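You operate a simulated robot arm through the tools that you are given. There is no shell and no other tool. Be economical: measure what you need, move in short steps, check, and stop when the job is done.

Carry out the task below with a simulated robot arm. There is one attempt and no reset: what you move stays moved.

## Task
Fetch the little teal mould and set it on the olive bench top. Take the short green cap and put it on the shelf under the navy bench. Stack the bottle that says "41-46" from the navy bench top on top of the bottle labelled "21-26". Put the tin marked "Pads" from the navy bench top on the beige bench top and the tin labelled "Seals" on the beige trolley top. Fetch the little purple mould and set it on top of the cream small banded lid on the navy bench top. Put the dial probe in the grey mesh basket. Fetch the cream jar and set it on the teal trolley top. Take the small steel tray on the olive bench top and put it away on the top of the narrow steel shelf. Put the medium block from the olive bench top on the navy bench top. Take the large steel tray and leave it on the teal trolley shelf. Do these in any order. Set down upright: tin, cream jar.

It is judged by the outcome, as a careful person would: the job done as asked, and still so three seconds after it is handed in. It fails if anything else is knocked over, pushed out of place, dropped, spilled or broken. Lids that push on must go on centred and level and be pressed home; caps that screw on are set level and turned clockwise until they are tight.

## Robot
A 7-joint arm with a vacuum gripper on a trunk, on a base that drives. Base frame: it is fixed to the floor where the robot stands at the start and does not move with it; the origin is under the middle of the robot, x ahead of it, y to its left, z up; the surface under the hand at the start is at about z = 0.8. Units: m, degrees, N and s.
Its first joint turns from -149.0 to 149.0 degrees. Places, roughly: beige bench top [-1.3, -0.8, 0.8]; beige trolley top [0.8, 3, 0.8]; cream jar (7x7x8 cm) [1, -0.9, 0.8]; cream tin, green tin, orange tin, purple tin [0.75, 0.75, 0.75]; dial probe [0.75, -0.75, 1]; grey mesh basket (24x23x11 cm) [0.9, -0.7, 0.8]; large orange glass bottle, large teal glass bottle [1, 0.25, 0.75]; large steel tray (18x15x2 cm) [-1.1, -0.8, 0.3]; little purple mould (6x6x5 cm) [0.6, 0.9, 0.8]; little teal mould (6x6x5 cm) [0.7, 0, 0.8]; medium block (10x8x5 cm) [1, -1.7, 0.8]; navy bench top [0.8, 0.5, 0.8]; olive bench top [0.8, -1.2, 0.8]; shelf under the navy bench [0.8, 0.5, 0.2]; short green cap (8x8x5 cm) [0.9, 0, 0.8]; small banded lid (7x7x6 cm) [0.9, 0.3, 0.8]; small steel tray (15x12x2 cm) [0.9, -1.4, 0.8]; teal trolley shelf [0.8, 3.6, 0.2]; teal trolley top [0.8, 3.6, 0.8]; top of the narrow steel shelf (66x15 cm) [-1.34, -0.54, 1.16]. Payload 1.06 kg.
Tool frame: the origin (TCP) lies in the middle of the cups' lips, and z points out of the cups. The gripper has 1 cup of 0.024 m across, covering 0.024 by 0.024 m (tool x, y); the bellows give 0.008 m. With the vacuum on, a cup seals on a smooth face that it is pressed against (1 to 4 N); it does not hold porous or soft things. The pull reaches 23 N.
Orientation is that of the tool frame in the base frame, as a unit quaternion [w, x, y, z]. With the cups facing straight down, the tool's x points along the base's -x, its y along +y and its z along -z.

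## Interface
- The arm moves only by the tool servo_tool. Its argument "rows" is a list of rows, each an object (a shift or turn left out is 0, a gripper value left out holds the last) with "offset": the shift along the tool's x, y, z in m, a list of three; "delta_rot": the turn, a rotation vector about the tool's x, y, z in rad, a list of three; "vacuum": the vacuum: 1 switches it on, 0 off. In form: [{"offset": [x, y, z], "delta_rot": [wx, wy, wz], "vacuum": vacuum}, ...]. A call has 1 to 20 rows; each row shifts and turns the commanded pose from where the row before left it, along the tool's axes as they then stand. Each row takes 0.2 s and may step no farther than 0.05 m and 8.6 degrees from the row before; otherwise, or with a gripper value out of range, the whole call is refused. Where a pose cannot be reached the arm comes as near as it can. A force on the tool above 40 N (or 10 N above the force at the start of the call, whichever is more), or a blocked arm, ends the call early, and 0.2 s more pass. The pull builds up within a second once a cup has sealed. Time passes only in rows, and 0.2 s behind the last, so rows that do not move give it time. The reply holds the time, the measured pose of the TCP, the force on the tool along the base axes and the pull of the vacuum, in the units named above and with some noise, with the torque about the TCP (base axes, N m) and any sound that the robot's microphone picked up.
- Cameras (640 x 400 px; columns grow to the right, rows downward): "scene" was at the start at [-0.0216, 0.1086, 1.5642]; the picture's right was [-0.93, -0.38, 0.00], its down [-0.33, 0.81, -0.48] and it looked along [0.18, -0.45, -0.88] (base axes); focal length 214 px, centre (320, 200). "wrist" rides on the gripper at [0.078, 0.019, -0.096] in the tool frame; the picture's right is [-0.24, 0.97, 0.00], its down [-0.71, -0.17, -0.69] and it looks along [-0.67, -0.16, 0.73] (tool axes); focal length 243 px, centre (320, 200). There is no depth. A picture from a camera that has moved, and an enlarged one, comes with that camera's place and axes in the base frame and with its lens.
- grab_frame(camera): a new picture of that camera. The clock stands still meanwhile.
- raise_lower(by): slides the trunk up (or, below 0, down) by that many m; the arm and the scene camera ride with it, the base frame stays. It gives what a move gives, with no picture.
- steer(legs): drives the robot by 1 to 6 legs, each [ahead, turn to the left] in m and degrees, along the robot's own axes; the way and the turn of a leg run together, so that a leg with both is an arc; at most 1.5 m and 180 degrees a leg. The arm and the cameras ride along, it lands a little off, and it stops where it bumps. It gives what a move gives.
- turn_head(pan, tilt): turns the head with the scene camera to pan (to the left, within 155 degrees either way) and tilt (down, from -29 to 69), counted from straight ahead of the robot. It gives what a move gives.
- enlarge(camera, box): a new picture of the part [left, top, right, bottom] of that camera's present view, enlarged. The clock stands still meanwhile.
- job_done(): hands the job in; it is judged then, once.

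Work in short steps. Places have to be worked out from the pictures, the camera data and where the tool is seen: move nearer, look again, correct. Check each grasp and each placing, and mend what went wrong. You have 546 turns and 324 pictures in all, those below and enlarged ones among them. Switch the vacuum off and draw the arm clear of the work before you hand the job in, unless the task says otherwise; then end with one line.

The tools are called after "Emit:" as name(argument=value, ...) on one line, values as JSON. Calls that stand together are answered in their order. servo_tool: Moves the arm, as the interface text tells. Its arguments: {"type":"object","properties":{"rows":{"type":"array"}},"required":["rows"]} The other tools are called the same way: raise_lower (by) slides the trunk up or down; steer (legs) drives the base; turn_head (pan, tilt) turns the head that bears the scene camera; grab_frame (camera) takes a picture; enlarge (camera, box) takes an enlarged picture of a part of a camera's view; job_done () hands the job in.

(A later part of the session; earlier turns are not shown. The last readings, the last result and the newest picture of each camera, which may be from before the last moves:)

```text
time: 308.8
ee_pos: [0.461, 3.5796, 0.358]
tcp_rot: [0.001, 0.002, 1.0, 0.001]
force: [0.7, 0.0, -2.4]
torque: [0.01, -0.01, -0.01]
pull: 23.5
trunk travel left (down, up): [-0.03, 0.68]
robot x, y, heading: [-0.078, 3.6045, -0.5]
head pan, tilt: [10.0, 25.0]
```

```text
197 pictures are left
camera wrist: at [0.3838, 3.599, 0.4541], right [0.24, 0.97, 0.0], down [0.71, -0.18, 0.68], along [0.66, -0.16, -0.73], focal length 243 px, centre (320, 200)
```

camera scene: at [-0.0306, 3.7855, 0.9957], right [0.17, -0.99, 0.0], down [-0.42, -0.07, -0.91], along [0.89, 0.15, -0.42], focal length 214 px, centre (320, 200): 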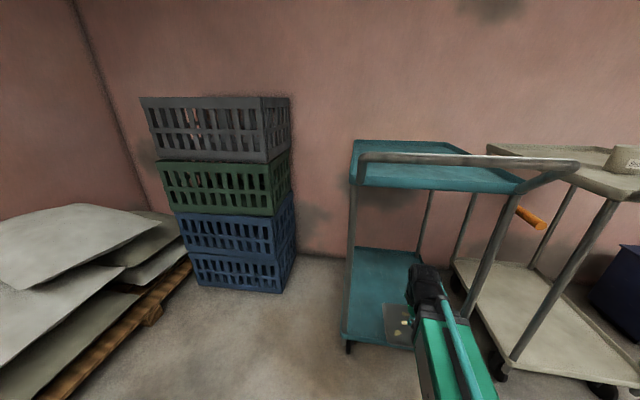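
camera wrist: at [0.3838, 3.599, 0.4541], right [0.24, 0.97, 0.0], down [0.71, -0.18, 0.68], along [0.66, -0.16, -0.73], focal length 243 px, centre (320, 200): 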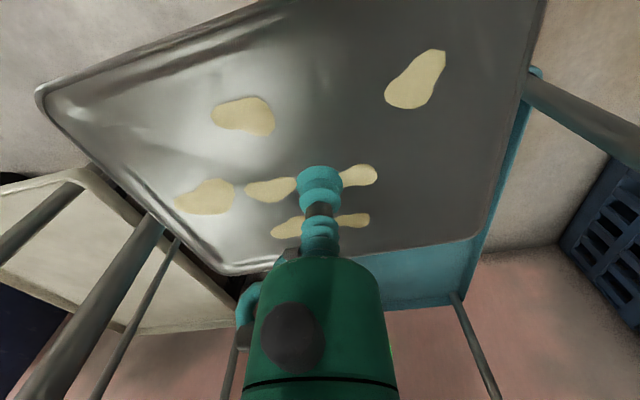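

Extend the arm 0.25 m into the shelf.

Emit:
servo_tool(rows=[{"offset": [-0.042, 0, 0]}, {"offset": [-0.042, 0, 0]}, {"offset": [-0.042, 0, 0]}, {"offset": [-0.042, 0, 0]}, {"offset": [-0.042, 0, 0]}, {"offset": [-0.042, 0, 0]}, {"offset": [0, 0, 0]}])

Emit:
grab_frame(camera="wrist")

Emit:
grab_frame(camera="scene")

```text
time: 310.4
ee_pos: [0.7142, 3.5772, 0.3566]
tcp_rot: [-0.001, 0.003, 1.0, 0.0]
force: [0.1, 0.4, -2.2]
torque: [0.01, -0.01, 0.03]
pull: 22.9
trunk travel left (down, up): [-0.03, 0.68]
robot x, y, heading: [-0.0745, 3.6007, -0.3]
head pan, tilt: [10.0, 25.0]
```

```text
196 pictures are left
camera wrist: at [0.6366, 3.5964, 0.4526], right [0.24, 0.97, 0.0], down [0.71, -0.18, 0.68], along [0.66, -0.16, -0.73], focal length 243 px, centre (320, 200)
```

wrist: 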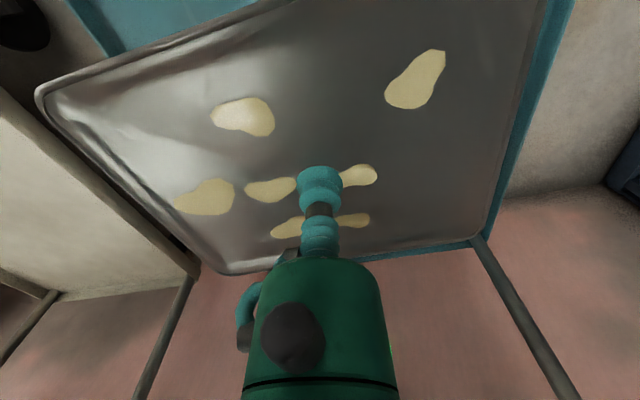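

```text
195 pictures are left
camera scene: at [-0.0306, 3.7855, 0.9957], right [0.17, -0.99, 0.0], down [-0.42, -0.07, -0.91], along [0.89, 0.15, -0.42], focal length 214 px, centre (320, 200)
```

scene: 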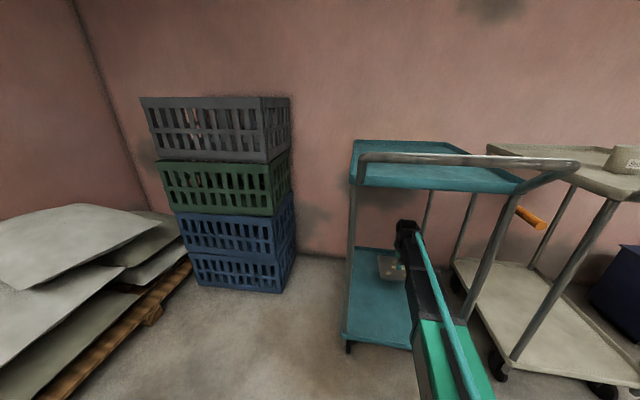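

Good position. Lower in 8 mm steps.

Emit:
servo_tool(rows=[{"offset": [0, 0, 0.02]}, {"offset": [0, 0, 0.02]}, {"offset": [0, 0, 0.02]}, {"offset": [0, 0, 0.01]}, {"offset": [0, 0, 0]}])

Emit:
enlarge(camera="scene", box=[330, 220, 450, 350])

```text
time: 311.6
ee_pos: [0.7147, 3.577, 0.2882]
tcp_rot: [0.001, 0.003, 1.0, 0.001]
force: [-0.3, 0.1, -2.1]
torque: [0.02, -0.02, -0.01]
pull: 23.1
trunk travel left (down, up): [-0.03, 0.68]
robot x, y, heading: [-0.0762, 3.6042, -0.3]
head pan, tilt: [10.0, 25.0]
```

```text
3.08 times, centred on (390, 285) of scene
camera zoom: at [-0.0305, 3.7855, 0.9957], right [0.17, -0.99, 0.0], down [-0.42, -0.07, -0.91], along [0.89, 0.15, -0.42], focal length 660 px, centre (105, -62)
```

zoom: 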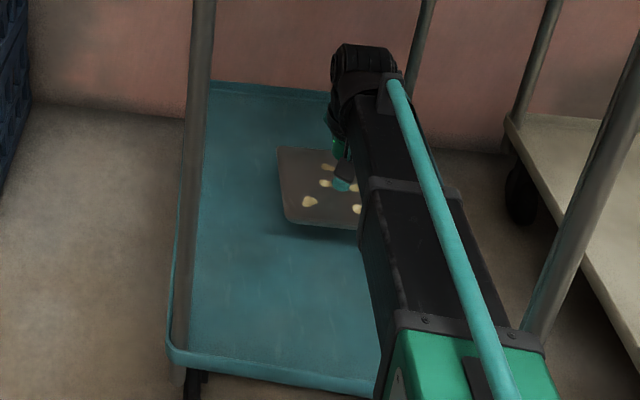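

Emit:
servo_tool(rows=[{"offset": [0, 0, 0.01]}, {"offset": [0, 0, 0.008]}, {"offset": [0, 0, 0.006]}, {"offset": [0, 0, 0.006]}, {"offset": [0, 0, 0.005]}, {"offset": [0, 0, 0]}])

```text
time: 313.0
ee_pos: [0.7126, 3.5786, 0.2522]
tcp_rot: [0.0, 0.003, 1.0, 0.001]
force: [0.5, -0.7, -1.5]
torque: [0.02, -0.03, 0.02]
pull: 22.9
trunk travel left (down, up): [-0.03, 0.68]
robot x, y, heading: [-0.0769, 3.5998, -0.5]
head pan, tilt: [10.0, 25.0]
```

Emit:
servo_tool(rows=[{"offset": [0, 0, 0.006]}, {"offset": [0, 0, 0.005]}, {"offset": [0, 0, 0.005]}, {"offset": [0, 0, 0.005]}, {"offset": [0, 0, 0]}])

```text
time: 314.2
ee_pos: [0.7126, 3.5782, 0.2324]
tcp_rot: [-0.001, 0.003, 1.0, 0.001]
force: [-0.4, 0.2, -1.3]
torque: [0.04, -0.02, 0.04]
pull: 23.3
trunk travel left (down, up): [-0.03, 0.68]
robot x, y, heading: [-0.0763, 3.6001, -0.4]
head pan, tilt: [10.0, 25.0]
```

Emit:
servo_tool(rows=[{"offset": [0, 0, 0.005]}, {"offset": [0, 0, 0.005]}, {"offset": [0, 0, 0.005]}, {"offset": [0, 0, 0]}])

Emit:
enlarge(camera="scene", box=[330, 220, 450, 350])

```text
time: 315.2
ee_pos: [0.7137, 3.5796, 0.2176]
tcp_rot: [0.0, 0.002, 1.0, 0.0]
force: [-0.3, -0.5, -2.3]
torque: [0.0, 0.01, 0.01]
pull: 23.3
trunk travel left (down, up): [-0.03, 0.68]
robot x, y, heading: [-0.0767, 3.6008, -0.3]
head pan, tilt: [10.0, 25.0]
```

```text
3.08 times, centred on (390, 285) of scene
camera zoom: at [-0.0305, 3.7855, 0.9957], right [0.17, -0.99, 0.0], down [-0.42, -0.07, -0.91], along [0.89, 0.15, -0.42], focal length 660 px, centre (105, -62)
```

zoom: 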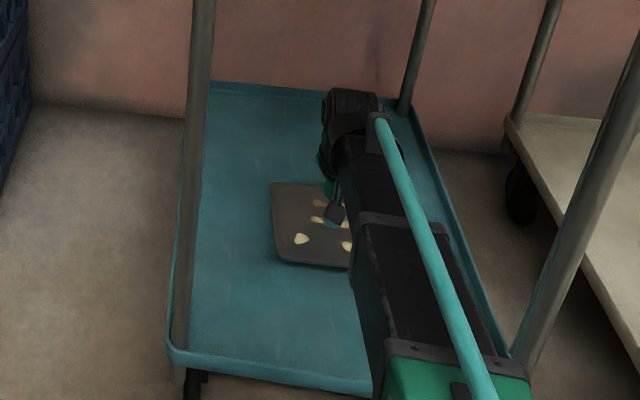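

Very close now; a few more mm.

Emit:
servo_tool(rows=[{"offset": [0, 0, 0.004]}, {"offset": [0, 0, 0.004]}, {"offset": [0, 0, 0.004]}, {"offset": [0, 0, 0]}])

```text
time: 316.2
ee_pos: [0.7135, 3.5796, 0.2046]
tcp_rot: [0.001, 0.002, 1.0, 0.0]
force: [-0.6, -0.4, -1.7]
torque: [0.0, -0.03, 0.02]
pull: 22.8
trunk travel left (down, up): [-0.03, 0.68]
robot x, y, heading: [-0.0794, 3.602, -0.4]
head pan, tilt: [10.0, 25.0]
```

Emit:
servo_tool(rows=[{"offset": [0, 0, 0.004]}, {"offset": [0, 0, 0.004]}, {"offset": [0, 0, 0.003]}, {"offset": [0, 0, 0]}])

```text
time: 317.2
ee_pos: [0.7127, 3.5782, 0.1951]
tcp_rot: [0.0, 0.003, 1.0, 0.002]
force: [-0.6, -0.5, -2.2]
torque: [0.0, 0.01, 0.02]
pull: 22.6
trunk travel left (down, up): [-0.03, 0.68]
robot x, y, heading: [-0.0742, 3.6026, -0.5]
head pan, tilt: [10.0, 25.0]
```

Emit:
servo_tool(rows=[{"offset": [0, 0, 0.004]}, {"offset": [0, 0, 0.003]}, {"offset": [0, 0, 0.003]}, {"offset": [0, 0, 0]}])

Emit:
enlarge(camera="scene", box=[330, 220, 450, 350])

```text
time: 318.2
ee_pos: [0.7125, 3.5786, 0.1851]
tcp_rot: [-0.001, 0.003, 1.0, 0.001]
force: [-0.2, -0.4, -2.3]
torque: [-0.04, -0.04, -0.03]
pull: 23.0
trunk travel left (down, up): [-0.03, 0.68]
robot x, y, heading: [-0.0759, 3.5993, -0.4]
head pan, tilt: [10.0, 25.0]
```

```text
3.08 times, centred on (390, 285) of scene
camera zoom: at [-0.0305, 3.7855, 0.9957], right [0.17, -0.99, 0.0], down [-0.42, -0.07, -0.91], along [0.89, 0.15, -0.42], focal length 660 px, centre (105, -62)
```

zoom: 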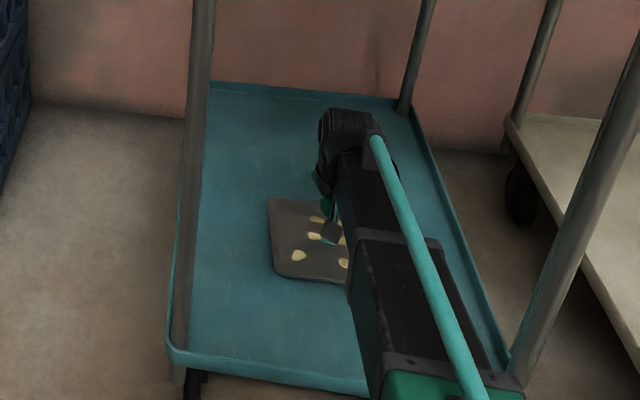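

Emit:
servo_tool(rows=[{"offset": [0, 0, 0.004]}, {"offset": [0, 0, 0.004]}, {"offset": [0, 0, 0.004]}, {"offset": [0, 0, 0.003]}, {"offset": [0, 0, 0]}])

```text
time: 319.4
ee_pos: [0.7136, 3.5788, 0.1707]
tcp_rot: [0.001, 0.002, 1.0, 0.0]
force: [-5.6, -2.5, 18.1]
torque: [0.03, -0.06, 0.05]
pull: 23.0
trunk travel left (down, up): [-0.03, 0.68]
robot x, y, heading: [-0.0801, 3.6015, -0.2]
head pan, tilt: [10.0, 25.0]
```

Contact at 0.171. Ease up, release, lift and retract.

Emit:
servo_tool(rows=[{"offset": [0, 0, -0.003]}, {"offset": [0, 0, 0], "vacuum": 0}, {"offset": [0, 0, 0]}, {"offset": [0, 0, 0]}, {"offset": [0, 0, 0]}, {"offset": [0, 0, -0.01]}, {"offset": [0, 0, -0.03]}, {"offset": [0, 0, -0.05]}, {"offset": [0, 0, -0.05]}, {"offset": [0, 0, 0]}])

Emit:
grab_frame(camera="wrist")

```text
time: 321.6
ee_pos: [0.7087, 3.5824, 0.3155]
tcp_rot: [0.0, 0.003, 1.0, 0.001]
force: [-0.1, -0.1, -0.3]
torque: [0.01, -0.05, -0.02]
pull: 0.2
trunk travel left (down, up): [-0.03, 0.68]
robot x, y, heading: [-0.0774, 3.6031, -0.4]
head pan, tilt: [10.0, 25.0]
```

```text
191 pictures are left
camera wrist: at [0.632, 3.6017, 0.4102], right [0.24, 0.97, 0.0], down [0.71, -0.18, 0.68], along [0.66, -0.16, -0.73], focal length 243 px, centre (320, 200)
```

wrist: 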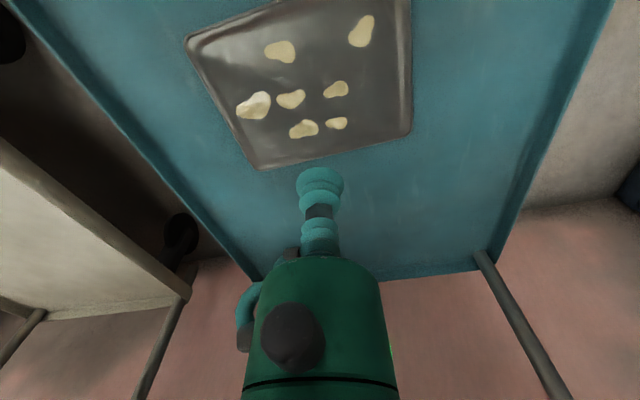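

Tray placed flat on the teal trolley shelf. Retract, back away, raise the trunk.

Emit:
servo_tool(rows=[{"offset": [0.042, 0, 0]}, {"offset": [0.042, 0, 0]}, {"offset": [0.042, 0, 0]}, {"offset": [0.042, 0, 0]}, {"offset": [0.042, 0, 0]}, {"offset": [0.035, 0, 0]}, {"offset": [0, 0, 0]}])

Emit:
steer(legs=[[-0.3, 0]])

Emit:
raise_lower(by=0.4)

Emit:
raise_lower(by=0.26)

Emit:
servo_tool(rows=[{"offset": [0, 0, -0.04]}, {"offset": [0, 0, -0.04]}, {"offset": [0, 0, -0.03]}])

Emit:
steer(legs=[[0, -89.5], [1.5, 0], [1.5, 0], [1.5, 0], [0.25, 0]])

```text
time: 323.2
ee_pos: [0.4713, 3.5791, 0.3105]
tcp_rot: [0.0, 0.002, 1.0, 0.001]
force: [0.5, 0.3, -0.5]
torque: [0.0, -0.01, 0.0]
pull: 0.1
trunk travel left (down, up): [-0.03, 0.68]
robot x, y, heading: [-0.0766, 3.5994, -0.2]
head pan, tilt: [10.0, 25.0]
```

```text
time: 325.3
ee_pos: [0.1664, 3.577, 0.3112]
tcp_rot: [0.0, 0.006, 1.0, 0.001]
force: [-0.5, -0.4, 1.0]
torque: [-0.02, 0.02, 0.02]
pull: 0.1
trunk travel left (down, up): [-0.03, 0.68]
robot x, y, heading: [-0.3817, 3.6029, -0.8]
head pan, tilt: [10.0, 25.0]
```

```text
time: 329.1
ee_pos: [0.1658, 3.5769, 0.7109]
tcp_rot: [0.0, 0.007, 1.0, 0.001]
force: [0.0, 0.7, 0.8]
torque: [0.0, 0.02, -0.01]
pull: 0.1
trunk travel left (down, up): [-0.43, 0.28]
robot x, y, heading: [-0.3814, 3.6053, -0.6]
head pan, tilt: [10.0, 25.0]
```

```text
time: 331.8
ee_pos: [0.1662, 3.5761, 0.9707]
tcp_rot: [0.0, 0.006, 1.0, 0.002]
force: [0.7, -0.2, -0.5]
torque: [0.03, -0.01, -0.03]
pull: 0.0
trunk travel left (down, up): [-0.69, 0.02]
robot x, y, heading: [-0.3783, 3.6022, -0.7]
head pan, tilt: [10.0, 25.0]
```

```text
time: 332.6
ee_pos: [0.1646, 3.5779, 1.0796]
tcp_rot: [0.0, 0.007, 1.0, 0.001]
force: [0.6, 0.5, 0.5]
torque: [-0.01, 0.03, 0.02]
pull: 0.1
trunk travel left (down, up): [-0.69, 0.02]
robot x, y, heading: [-0.3801, 3.6064, -0.8]
head pan, tilt: [10.0, 25.0]
```

```text
time: 359.1
ee_pos: [-0.2199, -1.6479, 1.0784]
tcp_rot: [0.001, 0.695, 0.719, 0.0]
force: [0.1, -0.3, -0.3]
torque: [0.02, 0.01, 0.0]
pull: 0.0
trunk travel left (down, up): [-0.69, 0.02]
robot x, y, heading: [-0.2177, -1.0991, -88.0]
head pan, tilt: [10.0, 25.0]
```

Continue to y≈-1.45, face the olive bench and look.

Emit:
steer(legs=[[0.35, 0], [0, 88], [0.18, 0]])

Emit:
turn_head(pan=10, tilt=45)

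Emit:
grab_frame(camera="scene")

Emit:
grab_frame(camera="wrist")

```text
time: 366.2
ee_pos: [0.5181, -1.471, 1.079]
tcp_rot: [-0.002, 0.001, 1.0, 0.002]
force: [-0.2, 0.5, -0.7]
torque: [-0.03, -0.01, -0.04]
pull: 0.1
trunk travel left (down, up): [-0.69, 0.02]
robot x, y, heading: [-0.0327, -1.4539, 0.1]
head pan, tilt: [10.0, 25.0]
```

```text
time: 367.1
ee_pos: [0.5165, -1.4708, 1.0802]
tcp_rot: [0.0, 0.0, 1.0, 0.001]
force: [-0.1, -0.1, -0.2]
torque: [-0.01, -0.01, -0.01]
pull: 0.0
trunk travel left (down, up): [-0.69, 0.02]
robot x, y, heading: [-0.031, -1.4512, -0.0]
head pan, tilt: [10.0, 45.0]
```

```text
190 pictures are left
camera scene: at [0.0061, -1.2678, 1.6252], right [0.17, -0.98, 0.0], down [-0.7, -0.12, -0.71], along [0.7, 0.12, -0.71], focal length 214 px, centre (320, 200)
```

scene: 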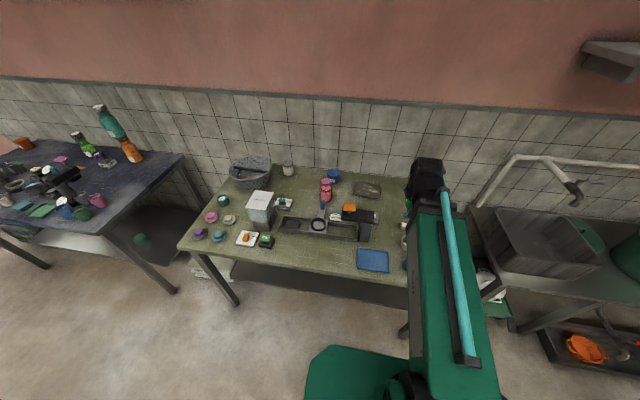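

```text
189 pictures are left
camera wrist: at [0.4399, -1.4515, 1.1747], right [0.24, 0.97, 0.0], down [0.71, -0.17, 0.68], along [0.67, -0.16, -0.73], focal length 243 px, centre (320, 200)
```

wrist: 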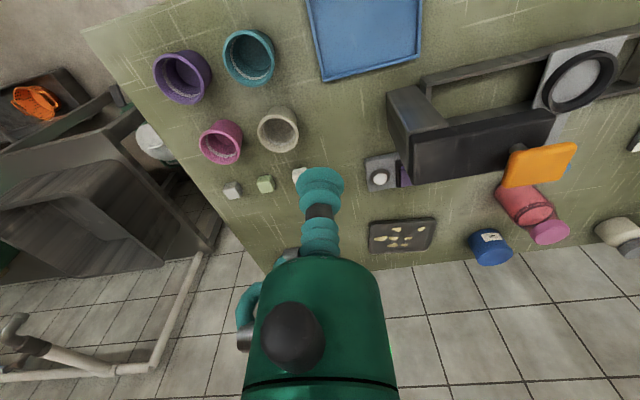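

Small tray near (0.92,-1.375). Move the arm toward (0.85,-1.62) to see the cream block.

Emit:
servo_tool(rows=[{"offset": [-0.04, -0.025, 0]}, {"offset": [-0.04, -0.025, 0]}, {"offset": [-0.04, -0.025, 0]}, {"offset": [-0.04, -0.025, 0]}, {"offset": [-0.04, -0.025, 0]}, {"offset": [-0.04, -0.025, 0]}, {"offset": [-0.04, -0.02, 0]}, {"offset": [0, 0, 0]}])

Emit:
grab_frame(camera="wrist")

```text
time: 368.9
ee_pos: [0.7931, -1.6429, 1.0771]
tcp_rot: [0.0, 0.001, 1.0, 0.001]
force: [0.6, 0.3, 0.0]
torque: [0.01, 0.01, 0.0]
pull: 0.1
trunk travel left (down, up): [-0.69, 0.02]
robot x, y, heading: [-0.0307, -1.4476, -0.1]
head pan, tilt: [10.0, 45.0]
```

```text
188 pictures are left
camera wrist: at [0.7163, -1.6249, 1.1723], right [0.24, 0.97, 0.0], down [0.71, -0.17, 0.69], along [0.67, -0.16, -0.73], focal length 243 px, centre (320, 200)
```

wrist: 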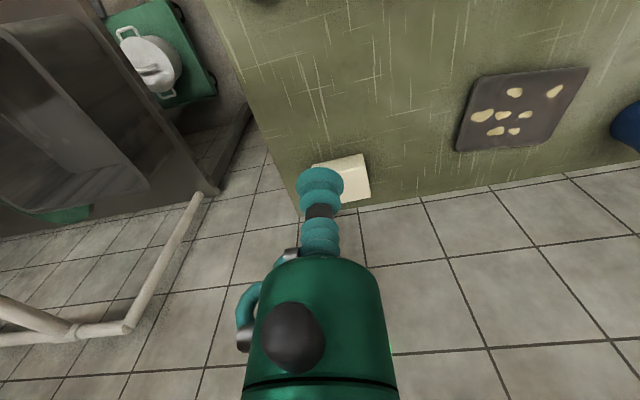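

Block top ≈(0.977,-1.645). Nudge the base forward 6 cm and move above it.

Emit:
steer(legs=[[0.06, 0]])

Emit:
servo_tool(rows=[{"offset": [-0.04, 0.0, 0]}, {"offset": [-0.04, 0.0, 0]}, {"offset": [-0.03, 0.0, 0.03]}, {"offset": [0, 0, 0.05]}, {"offset": [0, 0, 0.04]}, {"offset": [0, 0, 0]}])

Emit:
grab_frame(camera="wrist")

```text
time: 369.8
ee_pos: [0.8558, -1.6433, 1.0752]
tcp_rot: [-0.001, 0.001, 1.0, 0.001]
force: [0.1, -0.2, 1.0]
torque: [0.01, 0.04, -0.04]
pull: 0.2
trunk travel left (down, up): [-0.69, 0.02]
robot x, y, heading: [0.0299, -1.4521, -0.1]
head pan, tilt: [10.0, 45.0]
```

```text
time: 371.2
ee_pos: [0.9653, -1.6431, 0.9567]
tcp_rot: [0.001, 0.001, 1.0, 0.001]
force: [0.2, 0.5, 0.1]
torque: [0.01, -0.01, -0.01]
pull: 0.0
trunk travel left (down, up): [-0.69, 0.02]
robot x, y, heading: [0.0293, -1.4496, -0.1]
head pan, tilt: [10.0, 45.0]
```

```text
187 pictures are left
camera wrist: at [0.8881, -1.6253, 1.0525], right [0.24, 0.97, 0.0], down [0.71, -0.17, 0.68], along [0.67, -0.16, -0.73], focal length 243 px, centre (320, 200)
```

wrist: 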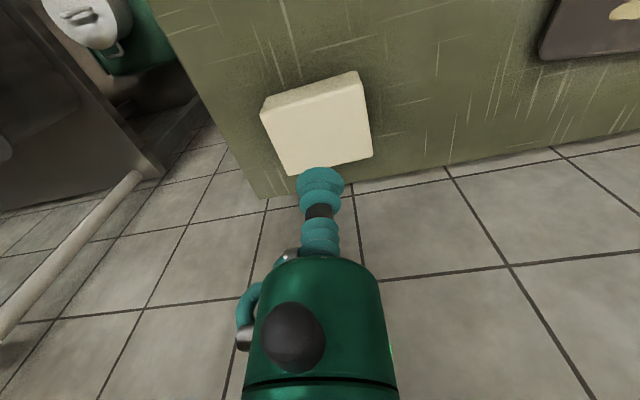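

Emit:
servo_tool(rows=[{"offset": [-0.024, -0.006, 0.03]}, {"offset": [0, 0, 0.04]}, {"offset": [0, 0, 0.02], "vacuum": 1}, {"offset": [0, 0, 0.008]}, {"offset": [0, 0, 0]}])

Emit:
enlarge(camera="wrist", box=[220, 80, 420, 260])

```text
time: 372.4
ee_pos: [0.9893, -1.6493, 0.8577]
tcp_rot: [-0.001, 0.001, 1.0, 0.001]
force: [0.0, -0.1, 0.0]
torque: [0.0, -0.02, 0.02]
pull: 0.1
trunk travel left (down, up): [-0.69, 0.02]
robot x, y, heading: [0.0348, -1.4496, -0.1]
head pan, tilt: [10.0, 45.0]
```

```text
2.22 times, centred on (320, 170) of wrist
camera zoom: at [0.9126, -1.6313, 0.9535], right [0.24, 0.97, 0.0], down [0.71, -0.17, 0.68], along [0.67, -0.16, -0.73], focal length 539 px, centre (320, 267)
```

zoom: 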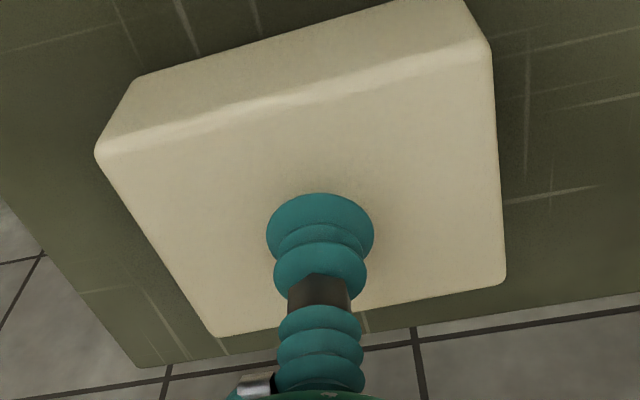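

Emit:
servo_tool(rows=[{"offset": [0, 0, 0.004]}, {"offset": [0, 0, 0.003]}, {"offset": [0, 0, 0.003]}, {"offset": [0, 0, 0]}, {"offset": [0, 0, 0]}])

```text
time: 373.6
ee_pos: [0.9898, -1.6487, 0.8467]
tcp_rot: [-0.001, 0.001, 1.0, 0.001]
force: [0.8, -0.3, 0.4]
torque: [0.02, 0.04, -0.02]
pull: 0.1
trunk travel left (down, up): [-0.69, 0.02]
robot x, y, heading: [0.0304, -1.452, -0.3]
head pan, tilt: [10.0, 45.0]
```

Emit:
servo_tool(rows=[{"offset": [0, 0, 0.003]}, {"offset": [0, 0, 0.003]}, {"offset": [0, 0, 0]}, {"offset": [0, 0, 0]}])

```text
time: 374.6
ee_pos: [0.9887, -1.6515, 0.8431]
tcp_rot: [0.0, 0.001, 1.0, 0.001]
force: [-0.9, 0.0, 1.9]
torque: [-0.06, -0.03, 0.02]
pull: 23.1
trunk travel left (down, up): [-0.69, 0.02]
robot x, y, heading: [0.0329, -1.4574, -0.3]
head pan, tilt: [10.0, 45.0]
```

Sealed. Lift, retract, and drive to the navy bench (y≈0).

Emit:
servo_tool(rows=[{"offset": [0, 0, -0.01]}, {"offset": [0, 0, -0.04]}, {"offset": [0, 0, -0.05]}, {"offset": [0, 0, -0.05]}, {"offset": [0, 0, -0.05]}, {"offset": [0, 0, -0.05]}, {"offset": [0.045, 0.02, 0]}, {"offset": [0.045, 0.02, 0]}, {"offset": [0.045, 0.02, 0]}, {"offset": [0.045, 0.02, 0]}, {"offset": [0.045, 0.02, 0]}, {"offset": [0.045, 0.02, 0]}, {"offset": [0.045, 0.02, 0]}, {"offset": [0.045, 0.02, 0]}, {"offset": [0.04, 0.02, 0]}, {"offset": [0, 0, 0]}])

Emit:
grab_frame(camera="wrist")

Emit:
steer(legs=[[-0.25, 0], [0, 90], [1.45, 0], [0, -90], [0.2, 0]])

```text
time: 378.0
ee_pos: [0.5873, -1.4701, 1.0925]
tcp_rot: [0.0, 0.001, 1.0, 0.001]
force: [-0.7, -0.3, -3.0]
torque: [0.01, 0.04, -0.02]
pull: 22.7
trunk travel left (down, up): [-0.69, 0.02]
robot x, y, heading: [0.0314, -1.4505, -0.0]
head pan, tilt: [10.0, 45.0]
```

```text
185 pictures are left
camera wrist: at [0.5098, -1.4509, 1.1879], right [0.24, 0.97, 0.0], down [0.71, -0.17, 0.68], along [0.67, -0.16, -0.73], focal length 243 px, centre (320, 200)
```

wrist: 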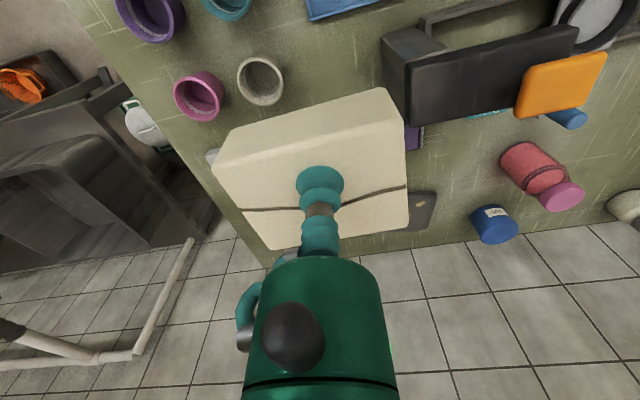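

```text
time: 395.5
ee_pos: [0.5895, 0.0207, 1.0932]
tcp_rot: [-0.002, -0.001, 1.0, 0.001]
force: [-0.2, 0.8, -3.3]
torque: [-0.01, 0.01, 0.0]
pull: 22.5
trunk travel left (down, up): [-0.69, 0.02]
robot x, y, heading: [0.0356, 0.0355, 0.2]
head pan, tilt: [10.0, 45.0]
```

Emit:
servo_tool(rows=[{"offset": [-0.045, 0, 0]}, {"offset": [-0.045, 0, 0]}, {"offset": [-0.045, 0, 0]}, {"offset": [-0.045, 0, 0]}, {"offset": [-0.03, 0, 0]}, {"offset": [0, 0, 0.03]}, {"offset": [0, 0, 0]}])

Emit:
grab_frame(camera="wrist")

Emit:
grab_frame(camera="scene")

```text
time: 397.1
ee_pos: [0.7971, 0.0239, 1.0624]
tcp_rot: [0.0, -0.002, 1.0, 0.0]
force: [0.2, 0.3, -2.8]
torque: [-0.02, 0.05, 0.0]
pull: 22.9
trunk travel left (down, up): [-0.69, 0.02]
robot x, y, heading: [0.0348, 0.0383, -0.0]
head pan, tilt: [10.0, 45.0]
```

```text
184 pictures are left
camera wrist: at [0.7201, 0.042, 1.1572], right [0.23, 0.97, 0.0], down [0.71, -0.17, 0.68], along [0.67, -0.16, -0.73], focal length 243 px, centre (320, 200)
```

wrist: 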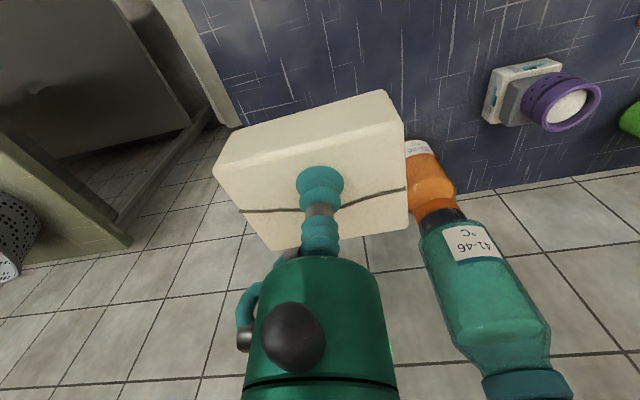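

```text
183 pictures are left
camera scene: at [0.0683, 0.2209, 1.6251], right [0.18, -0.98, 0.0], down [-0.7, -0.13, -0.71], along [0.7, 0.13, -0.71], focal length 214 px, centre (320, 200)
```

scene: 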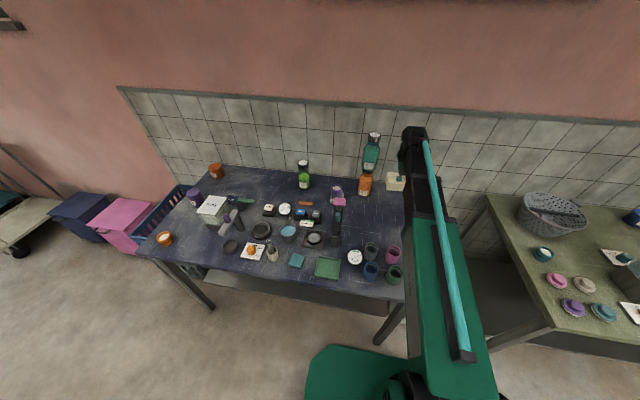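

Clear spot at (0.80,0.02). Lower to ~0.865 then to contact.

Emit:
servo_tool(rows=[{"offset": [0, 0, 0.05]}, {"offset": [0, 0, 0.05]}, {"offset": [0, 0, 0.05]}, {"offset": [0, 0, 0.04]}, {"offset": [0, 0, 0.012]}, {"offset": [0, 0, 0.006]}, {"offset": [0, 0, 0.004]}, {"offset": [0, 0, 0]}])

```text
time: 398.9
ee_pos: [0.8011, 0.0237, 0.8498]
tcp_rot: [0.0, -0.002, 1.0, 0.001]
force: [0.3, 0.3, -2.1]
torque: [0.01, 0.03, 0.0]
pull: 23.0
trunk travel left (down, up): [-0.69, 0.02]
robot x, y, heading: [0.0348, 0.0372, 0.0]
head pan, tilt: [10.0, 45.0]
```

Emit:
servo_tool(rows=[{"offset": [0, 0, 0.003]}, {"offset": [0, 0, 0.003]}, {"offset": [0, 0, 0.002]}, {"offset": [0, 0, 0]}])

```text
time: 399.9
ee_pos: [0.7991, 0.0214, 0.844]
tcp_rot: [0.0, -0.002, 1.0, 0.001]
force: [-1.1, 2.2, 3.4]
torque: [0.02, -0.08, -0.04]
pull: 23.2
trunk travel left (down, up): [-0.69, 0.02]
robot x, y, heading: [0.0366, 0.0392, 0.4]
head pan, tilt: [10.0, 45.0]
```

Contact. Release and lift.

Emit:
servo_tool(rows=[{"offset": [0, 0, 0], "vacuum": 0}, {"offset": [0, 0, 0]}, {"offset": [0, 0, 0]}, {"offset": [0, 0, 0]}, {"offset": [0, 0, -0.01]}, {"offset": [0, 0, -0.03]}, {"offset": [0, 0, -0.05]}, {"offset": [0, 0, -0.05]}, {"offset": [0, 0, -0.05]}, {"offset": [0, 0, -0.05]}, {"offset": [0, 0, 0]}])

Emit:
grab_frame(camera="wrist")

```text
time: 402.3
ee_pos: [0.8015, 0.0213, 1.0818]
tcp_rot: [0.0, -0.001, 1.0, 0.0]
force: [0.4, 0.4, 0.4]
torque: [0.02, 0.04, 0.01]
pull: 0.0
trunk travel left (down, up): [-0.69, 0.02]
robot x, y, heading: [0.0404, 0.0358, 0.2]
head pan, tilt: [10.0, 45.0]
```

```text
182 pictures are left
camera wrist: at [0.7238, 0.0396, 1.1769], right [0.23, 0.97, 0.0], down [0.71, -0.17, 0.68], along [0.67, -0.16, -0.73], focal length 243 px, centre (320, 200)
```

wrist: 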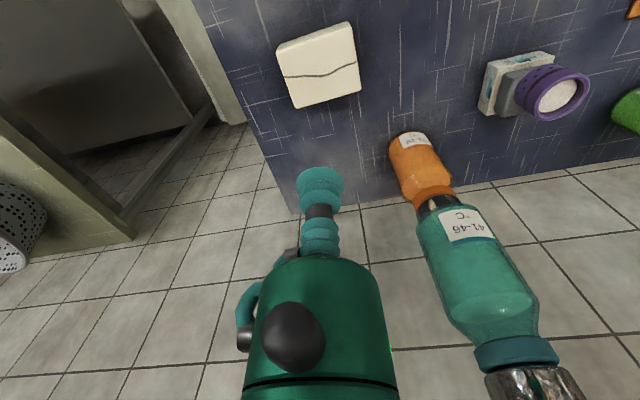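

A dark line appears on the block top; enlarge to inspect.

Emit:
enlarge(camera="wrist", box=[260, 10, 380, 120])

```text
3.64 times, centred on (320, 65) of wrist
camera zoom: at [0.7238, 0.0396, 1.1769], right [0.23, 0.97, 0.0], down [0.71, -0.17, 0.68], along [0.67, -0.16, -0.73], focal length 882 px, centre (320, 691)
```

zoom: 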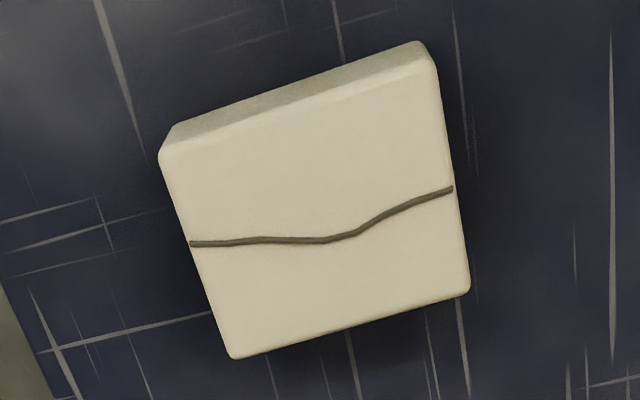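

The block shows a hairline crack that wasn't visible before; nothing further can be done there, and it is standing where asked. I'll be gentler from here. Retract and drive back to the olive bench for the small tray.

Emit:
servo_tool(rows=[{"offset": [0.045, 0, 0]}, {"offset": [0.045, 0, 0]}, {"offset": [0.045, 0, 0]}, {"offset": [0.045, 0, 0]}, {"offset": [0.03, 0, 0]}, {"offset": [0, 0, 0]}])

Emit:
steer(legs=[[-0.25, 0], [0, -90], [1.35, 0], [0, 90], [0.23, 0]])

Emit:
grab_frame(camera="wrist")

Emit:
grab_frame(camera="scene")

```text
time: 403.7
ee_pos: [0.5888, 0.0198, 1.0837]
tcp_rot: [-0.001, -0.002, 1.0, 0.001]
force: [-0.2, -0.1, -0.5]
torque: [-0.01, 0.02, 0.0]
pull: 0.0
trunk travel left (down, up): [-0.69, 0.02]
robot x, y, heading: [0.0315, 0.0365, 0.2]
head pan, tilt: [10.0, 45.0]
```

```text
time: 420.6
ee_pos: [0.638, -1.2186, 1.0829]
tcp_rot: [-0.001, -0.054, 0.999, 0.001]
force: [-0.7, 0.6, -0.1]
torque: [-0.02, 0.01, 0.01]
pull: 0.0
trunk travel left (down, up): [-0.69, 0.02]
robot x, y, heading: [0.0805, -1.2621, 5.8]
head pan, tilt: [10.0, 45.0]
```

```text
180 pictures are left
camera wrist: at [0.5583, -1.2086, 1.178], right [0.13, 0.99, 0.0], down [0.72, -0.1, 0.68], along [0.68, -0.09, -0.73], focal length 243 px, centre (320, 200)
```

wrist: 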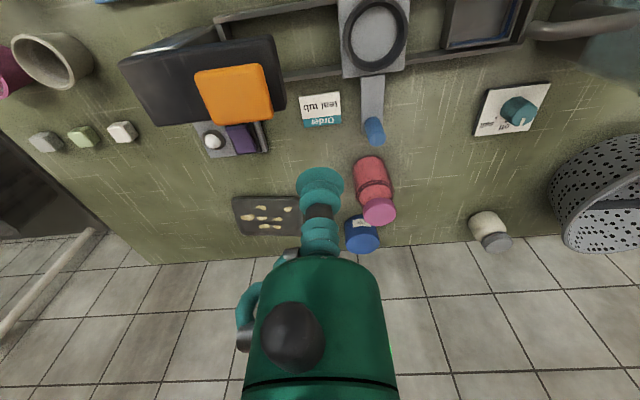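

```text
179 pictures are left
camera scene: at [0.099, -1.0726, 1.6251], right [0.28, -0.96, 0.0], down [-0.68, -0.2, -0.71], along [0.68, 0.2, -0.71], focal length 214 px, centre (320, 200)
```

scene: 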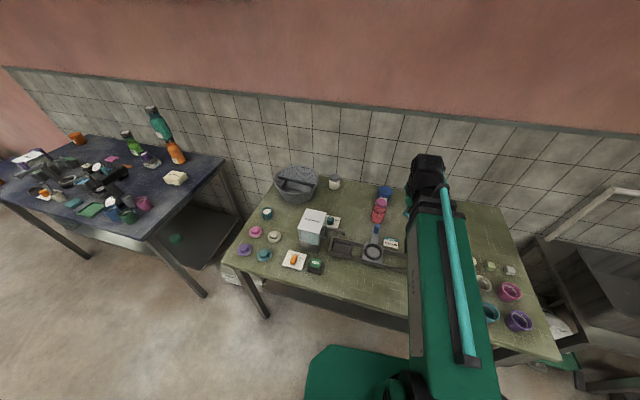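

The orange-pad machine head (z≈0.98) would lie under the forearm. I'll approach the tray from y≈-1.75 instead.

Emit:
steer(legs=[[-0.25, 0], [0, -95.8], [0.46, 0], [0, 90], [0.2, 0]])

Emit:
turn_head(pan=20, tilt=35)

Emit:
grab_frame(camera="scene")

```text
time: 433.8
ee_pos: [0.6027, -1.7614, 1.0824]
tcp_rot: [-0.001, 0.005, 1.0, 0.001]
force: [-0.1, -0.2, -0.7]
torque: [-0.03, -0.01, 0.02]
pull: 0.0
trunk travel left (down, up): [-0.69, 0.02]
robot x, y, heading: [0.0447, -1.738, -0.6]
head pan, tilt: [10.0, 45.0]
```

```text
time: 434.5
ee_pos: [0.6024, -1.7617, 1.0821]
tcp_rot: [0.0, 0.004, 1.0, 0.001]
force: [0.2, -0.2, 0.9]
torque: [0.0, 0.02, -0.01]
pull: 0.0
trunk travel left (down, up): [-0.69, 0.02]
robot x, y, heading: [0.0481, -1.7371, -0.7]
head pan, tilt: [20.0, 35.0]
```

```text
178 pictures are left
camera scene: at [0.0872, -1.538, 1.6399], right [0.33, -0.94, 0.0], down [-0.54, -0.19, -0.82], along [0.77, 0.27, -0.57], focal length 214 px, centre (320, 200)
```

scene: 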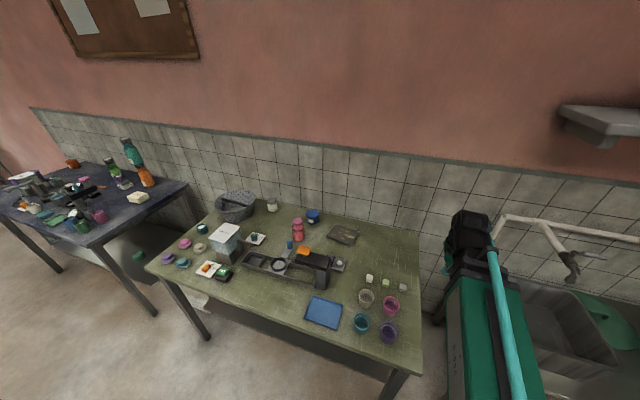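

Emit:
servo_tool(rows=[{"offset": [-0.03, 0.036, 0]}, {"offset": [-0.03, 0.036, 0]}, {"offset": [-0.03, 0.036, 0]}, {"offset": [-0.03, 0.036, 0]}, {"offset": [-0.03, 0.036, 0]}, {"offset": [-0.03, 0.036, 0]}, {"offset": [-0.03, 0.036, 0]}, {"offset": [-0.03, 0.036, 0]}, {"offset": [-0.03, 0.036, 0]}, {"offset": [-0.03, 0.036, 0]}, {"offset": [0, 0, 0.04]}, {"offset": [0, 0, 0]}])

Emit:
grab_frame(camera="wrist")

Emit:
enlarge(camera="scene", box=[270, 190, 470, 350])

```text
time: 437.1
ee_pos: [0.9048, -1.4058, 1.0414]
tcp_rot: [0.0, 0.005, 1.0, 0.001]
force: [-0.2, -0.3, 0.3]
torque: [0.0, -0.01, 0.0]
pull: 0.1
trunk travel left (down, up): [-0.69, 0.02]
robot x, y, heading: [0.046, -1.7372, -0.8]
head pan, tilt: [20.0, 35.0]
```

```text
177 pictures are left
camera wrist: at [0.8267, -1.3867, 1.1377], right [0.24, 0.97, 0.0], down [0.71, -0.18, 0.68], along [0.66, -0.17, -0.73], focal length 243 px, centre (320, 200)
```

wrist: 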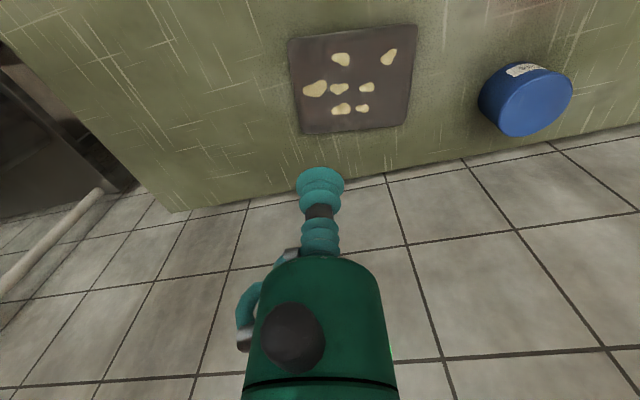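

```text
2.50 times, centred on (370, 270) of scene
camera zoom: at [0.0871, -1.5379, 1.6399], right [0.33, -0.94, 0.0], down [-0.54, -0.19, -0.82], along [0.77, 0.27, -0.57], focal length 536 px, centre (195, 25)
```

zoom: 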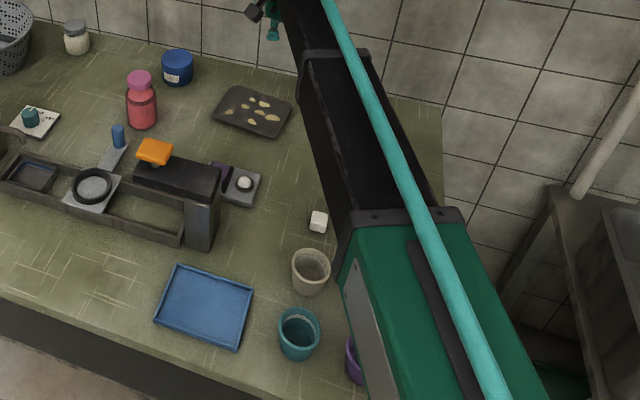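

Aim at the clear patch near the tray's centre, (0.926,-1.359).

Emit:
servo_tool(rows=[{"offset": [-0.0105, 0.0235, 0]}, {"offset": [-0.0105, 0.0235, 0]}, {"offset": [0, 0, 0.05]}, {"offset": [0, 0, 0.05]}, {"offset": [0, 0, 0.05]}, {"offset": [0, 0, 0.04]}, {"offset": [0, 0, 0]}])

Emit:
grab_frame(camera="wrist")

Emit:
grab_frame(camera="scene")

```text
time: 438.7
ee_pos: [0.9255, -1.3571, 0.8519]
tcp_rot: [0.0, 0.005, 1.0, 0.001]
force: [-0.2, -0.4, -1.1]
torque: [0.01, 0.03, 0.01]
pull: 0.0
trunk travel left (down, up): [-0.69, 0.02]
robot x, y, heading: [0.0497, -1.7367, -0.5]
head pan, tilt: [20.0, 35.0]
```

```text
175 pictures are left
camera wrist: at [0.8486, -1.3366, 0.9481], right [0.24, 0.97, 0.0], down [0.71, -0.18, 0.69], along [0.66, -0.17, -0.73], focal length 243 px, centre (320, 200)
```

wrist: 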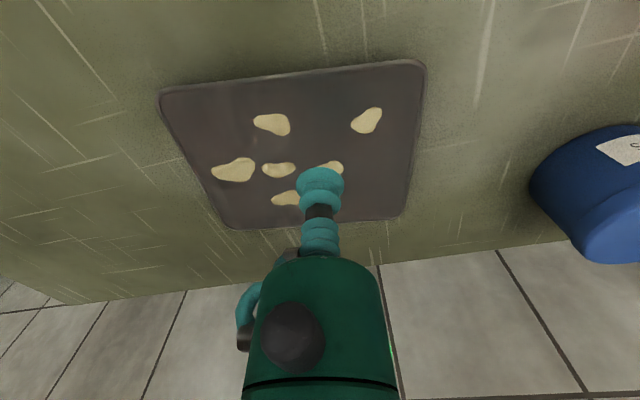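

```text
174 pictures are left
camera scene: at [0.087, -1.5379, 1.6399], right [0.33, -0.94, 0.0], down [-0.54, -0.19, -0.82], along [0.77, 0.27, -0.57], focal length 214 px, centre (320, 200)
```

scene: 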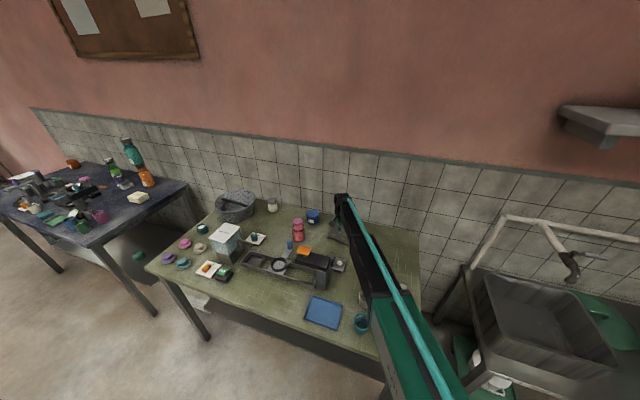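

Clear landing spot. Descend gently with vacuum on.

Emit:
servo_tool(rows=[{"offset": [0, 0, 0.02], "vacuum": 1}, {"offset": [0, 0, 0.012]}, {"offset": [0, 0, 0.006]}, {"offset": [0, 0, 0.003]}, {"offset": [0, 0, 0]}, {"offset": [0, 0, 0]}])

```text
time: 440.1
ee_pos: [0.9262, -1.3573, 0.8116]
tcp_rot: [0.0, 0.004, 1.0, 0.0]
force: [-0.5, 0.1, -0.1]
torque: [0.0, 0.0, 0.04]
pull: 23.1
trunk travel left (down, up): [-0.69, 0.02]
robot x, y, heading: [0.0469, -1.7378, -0.5]
head pan, tilt: [20.0, 35.0]
```

Sealed gently. Lift straight up to ~1.10 and retract.

Emit:
servo_tool(rows=[{"offset": [0, 0, -0.005]}, {"offset": [0, 0, -0.02]}, {"offset": [0, 0, -0.04]}, {"offset": [0, 0, -0.05]}, {"offset": [0, 0, -0.05]}, {"offset": [0, 0, -0.05]}, {"offset": [0, 0, -0.05]}, {"offset": [0, 0, -0.03]}, {"offset": [0.03, -0.036, 0]}, {"offset": [0.03, -0.036, 0]}, {"offset": [0.03, -0.036, 0]}, {"offset": [0.03, -0.036, 0]}, {"offset": [0.03, -0.036, 0]}, {"offset": [0.03, -0.036, 0]}, {"offset": [0.03, -0.036, 0]}, {"offset": [0.03, -0.036, 0]}, {"offset": [0.03, -0.036, 0]}, {"offset": [0.03, -0.036, 0]}, {"offset": [0, 0, 0]}])

Emit:
grab_frame(camera="wrist")

```text
time: 444.1
ee_pos: [0.6234, -1.7167, 1.1075]
tcp_rot: [0.0, 0.005, 1.0, 0.0]
force: [0.3, 0.1, -1.6]
torque: [0.05, 0.03, 0.02]
pull: 23.3
trunk travel left (down, up): [-0.69, 0.02]
robot x, y, heading: [0.0506, -1.7349, -0.5]
head pan, tilt: [20.0, 35.0]
```

```text
173 pictures are left
camera wrist: at [0.5456, -1.6959, 1.2023], right [0.24, 0.97, 0.0], down [0.71, -0.18, 0.68], along [0.66, -0.17, -0.73], focal length 243 px, centre (320, 200)
```

wrist: 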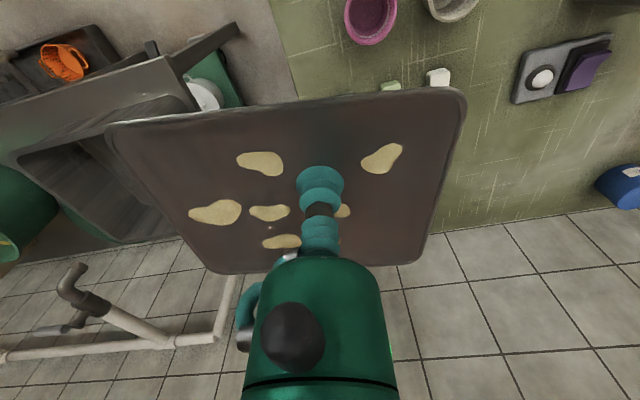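

Tray held. Drive to face the narrow steel shelf.

Emit:
steer(legs=[[-0.3, 0], [0, 90.5], [0.98, 0], [0, 90]])

Emit:
turn_head(pan=-15, tilt=25)

Emit:
grab_frame(camera="scene")

```text
time: 458.6
ee_pos: [-0.8136, -0.7512, 1.1074]
tcp_rot: [0.0, 1.0, -0.006, 0.0]
force: [0.4, 0.5, -1.7]
torque: [-0.02, -0.04, 0.0]
pull: 22.8
trunk travel left (down, up): [-0.69, 0.02]
robot x, y, heading: [-0.2347, -0.7349, 179.0]
head pan, tilt: [20.0, 35.0]
```

```text
time: 459.6
ee_pos: [-0.8124, -0.7502, 1.1062]
tcp_rot: [0.001, 1.0, -0.006, 0.0]
force: [-1.2, -0.2, -1.1]
torque: [-0.02, -0.02, 0.07]
pull: 22.8
trunk travel left (down, up): [-0.69, 0.02]
robot x, y, heading: [-0.234, -0.7315, 179.2]
head pan, tilt: [-15.0, 25.0]
```

```text
172 pictures are left
camera scene: at [-0.2845, -0.8785, 1.6557], right [0.27, 0.96, 0.0], down [0.41, -0.12, -0.91], along [-0.87, 0.25, -0.42], focal length 214 px, centre (320, 200)
```

scene: 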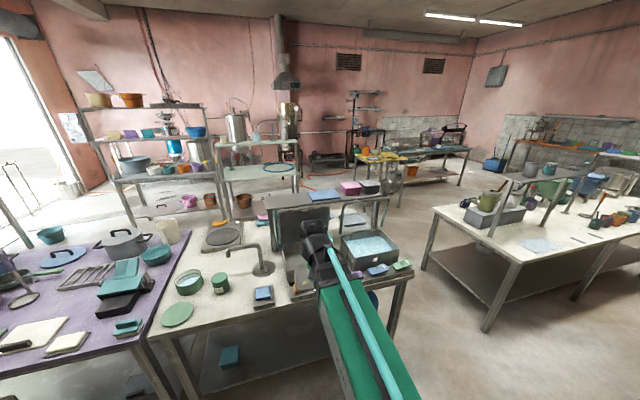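

Emit:
enlarge(camera="scene", box=[250, 160, 430, 300])

```text
2.86 times, centred on (340, 230) of scene
camera zoom: at [-0.2845, -0.8785, 1.6557], right [0.27, 0.96, 0.0], down [0.41, -0.12, -0.91], along [-0.87, 0.25, -0.42], focal length 613 px, centre (263, 114)
```

zoom: 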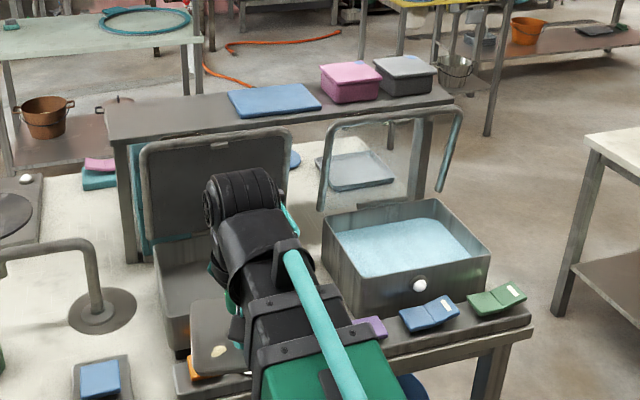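

Free shelf section y≈-0.87…-0.63. Target TCP ≈(-1.332,-0.762). Raise to z≈1.27 first, then drive forward 0.2.

Emit:
servo_tool(rows=[{"offset": [0, 0, -0.04]}, {"offset": [0, 0, -0.04]}, {"offset": [0, 0, -0.04]}, {"offset": [0, 0, -0.04]}, {"offset": [0, 0, 0]}])

Emit:
steer(legs=[[0.2, 0]])

Emit:
grab_frame(camera="wrist")

Emit:
grab_frame(camera="scene")

```text
time: 460.5
ee_pos: [-0.8188, -0.7519, 1.2471]
tcp_rot: [-0.001, 1.0, -0.007, -0.009]
force: [-8.7, -0.1, -15.9]
torque: [0.14, 0.31, -0.12]
pull: 23.2
out of reach, approached as far as the arm can: row 4
trunk travel left (down, up): [-0.69, 0.02]
robot x, y, heading: [-0.2377, -0.7355, 179.2]
head pan, tilt: [-15.0, 25.0]
stopped in row 4: the force on the tool passed its limit at 67 N (the readings are from after the stop); the commanded pose is now the measured one
```

```text
time: 462.1
ee_pos: [-1.0205, -0.7452, 1.2459]
tcp_rot: [-0.001, 1.0, -0.008, -0.008]
force: [-13.3, 0.3, -32.2]
torque: [0.25, 1.14, -0.17]
pull: 23.0
trunk travel left (down, up): [-0.69, 0.02]
robot x, y, heading: [-0.4404, -0.7281, 179.0]
head pan, tilt: [-15.0, 25.0]
```

```text
170 pictures are left
camera wrist: at [-0.9407, -0.7661, 1.3412], right [-0.25, -0.97, 0.0], down [-0.69, 0.18, 0.7], along [-0.67, 0.17, -0.72], focal length 243 px, centre (320, 200)
```

wrist: 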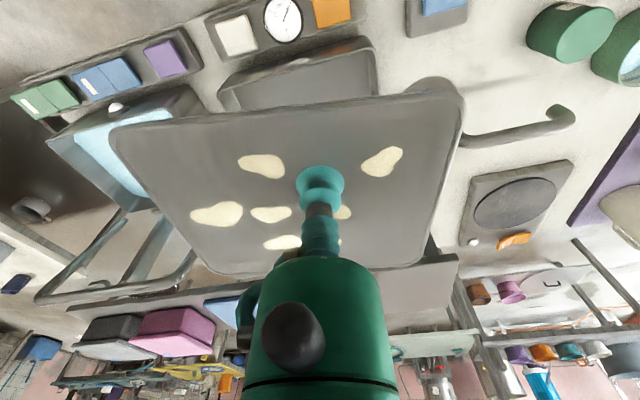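

```text
169 pictures are left
camera scene: at [-0.4882, -0.875, 1.6557], right [0.28, 0.96, 0.0], down [0.41, -0.12, -0.91], along [-0.87, 0.25, -0.42], focal length 214 px, centre (320, 200)
```

scene: 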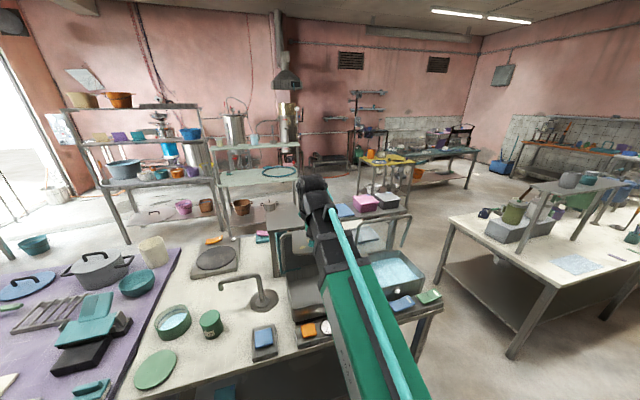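

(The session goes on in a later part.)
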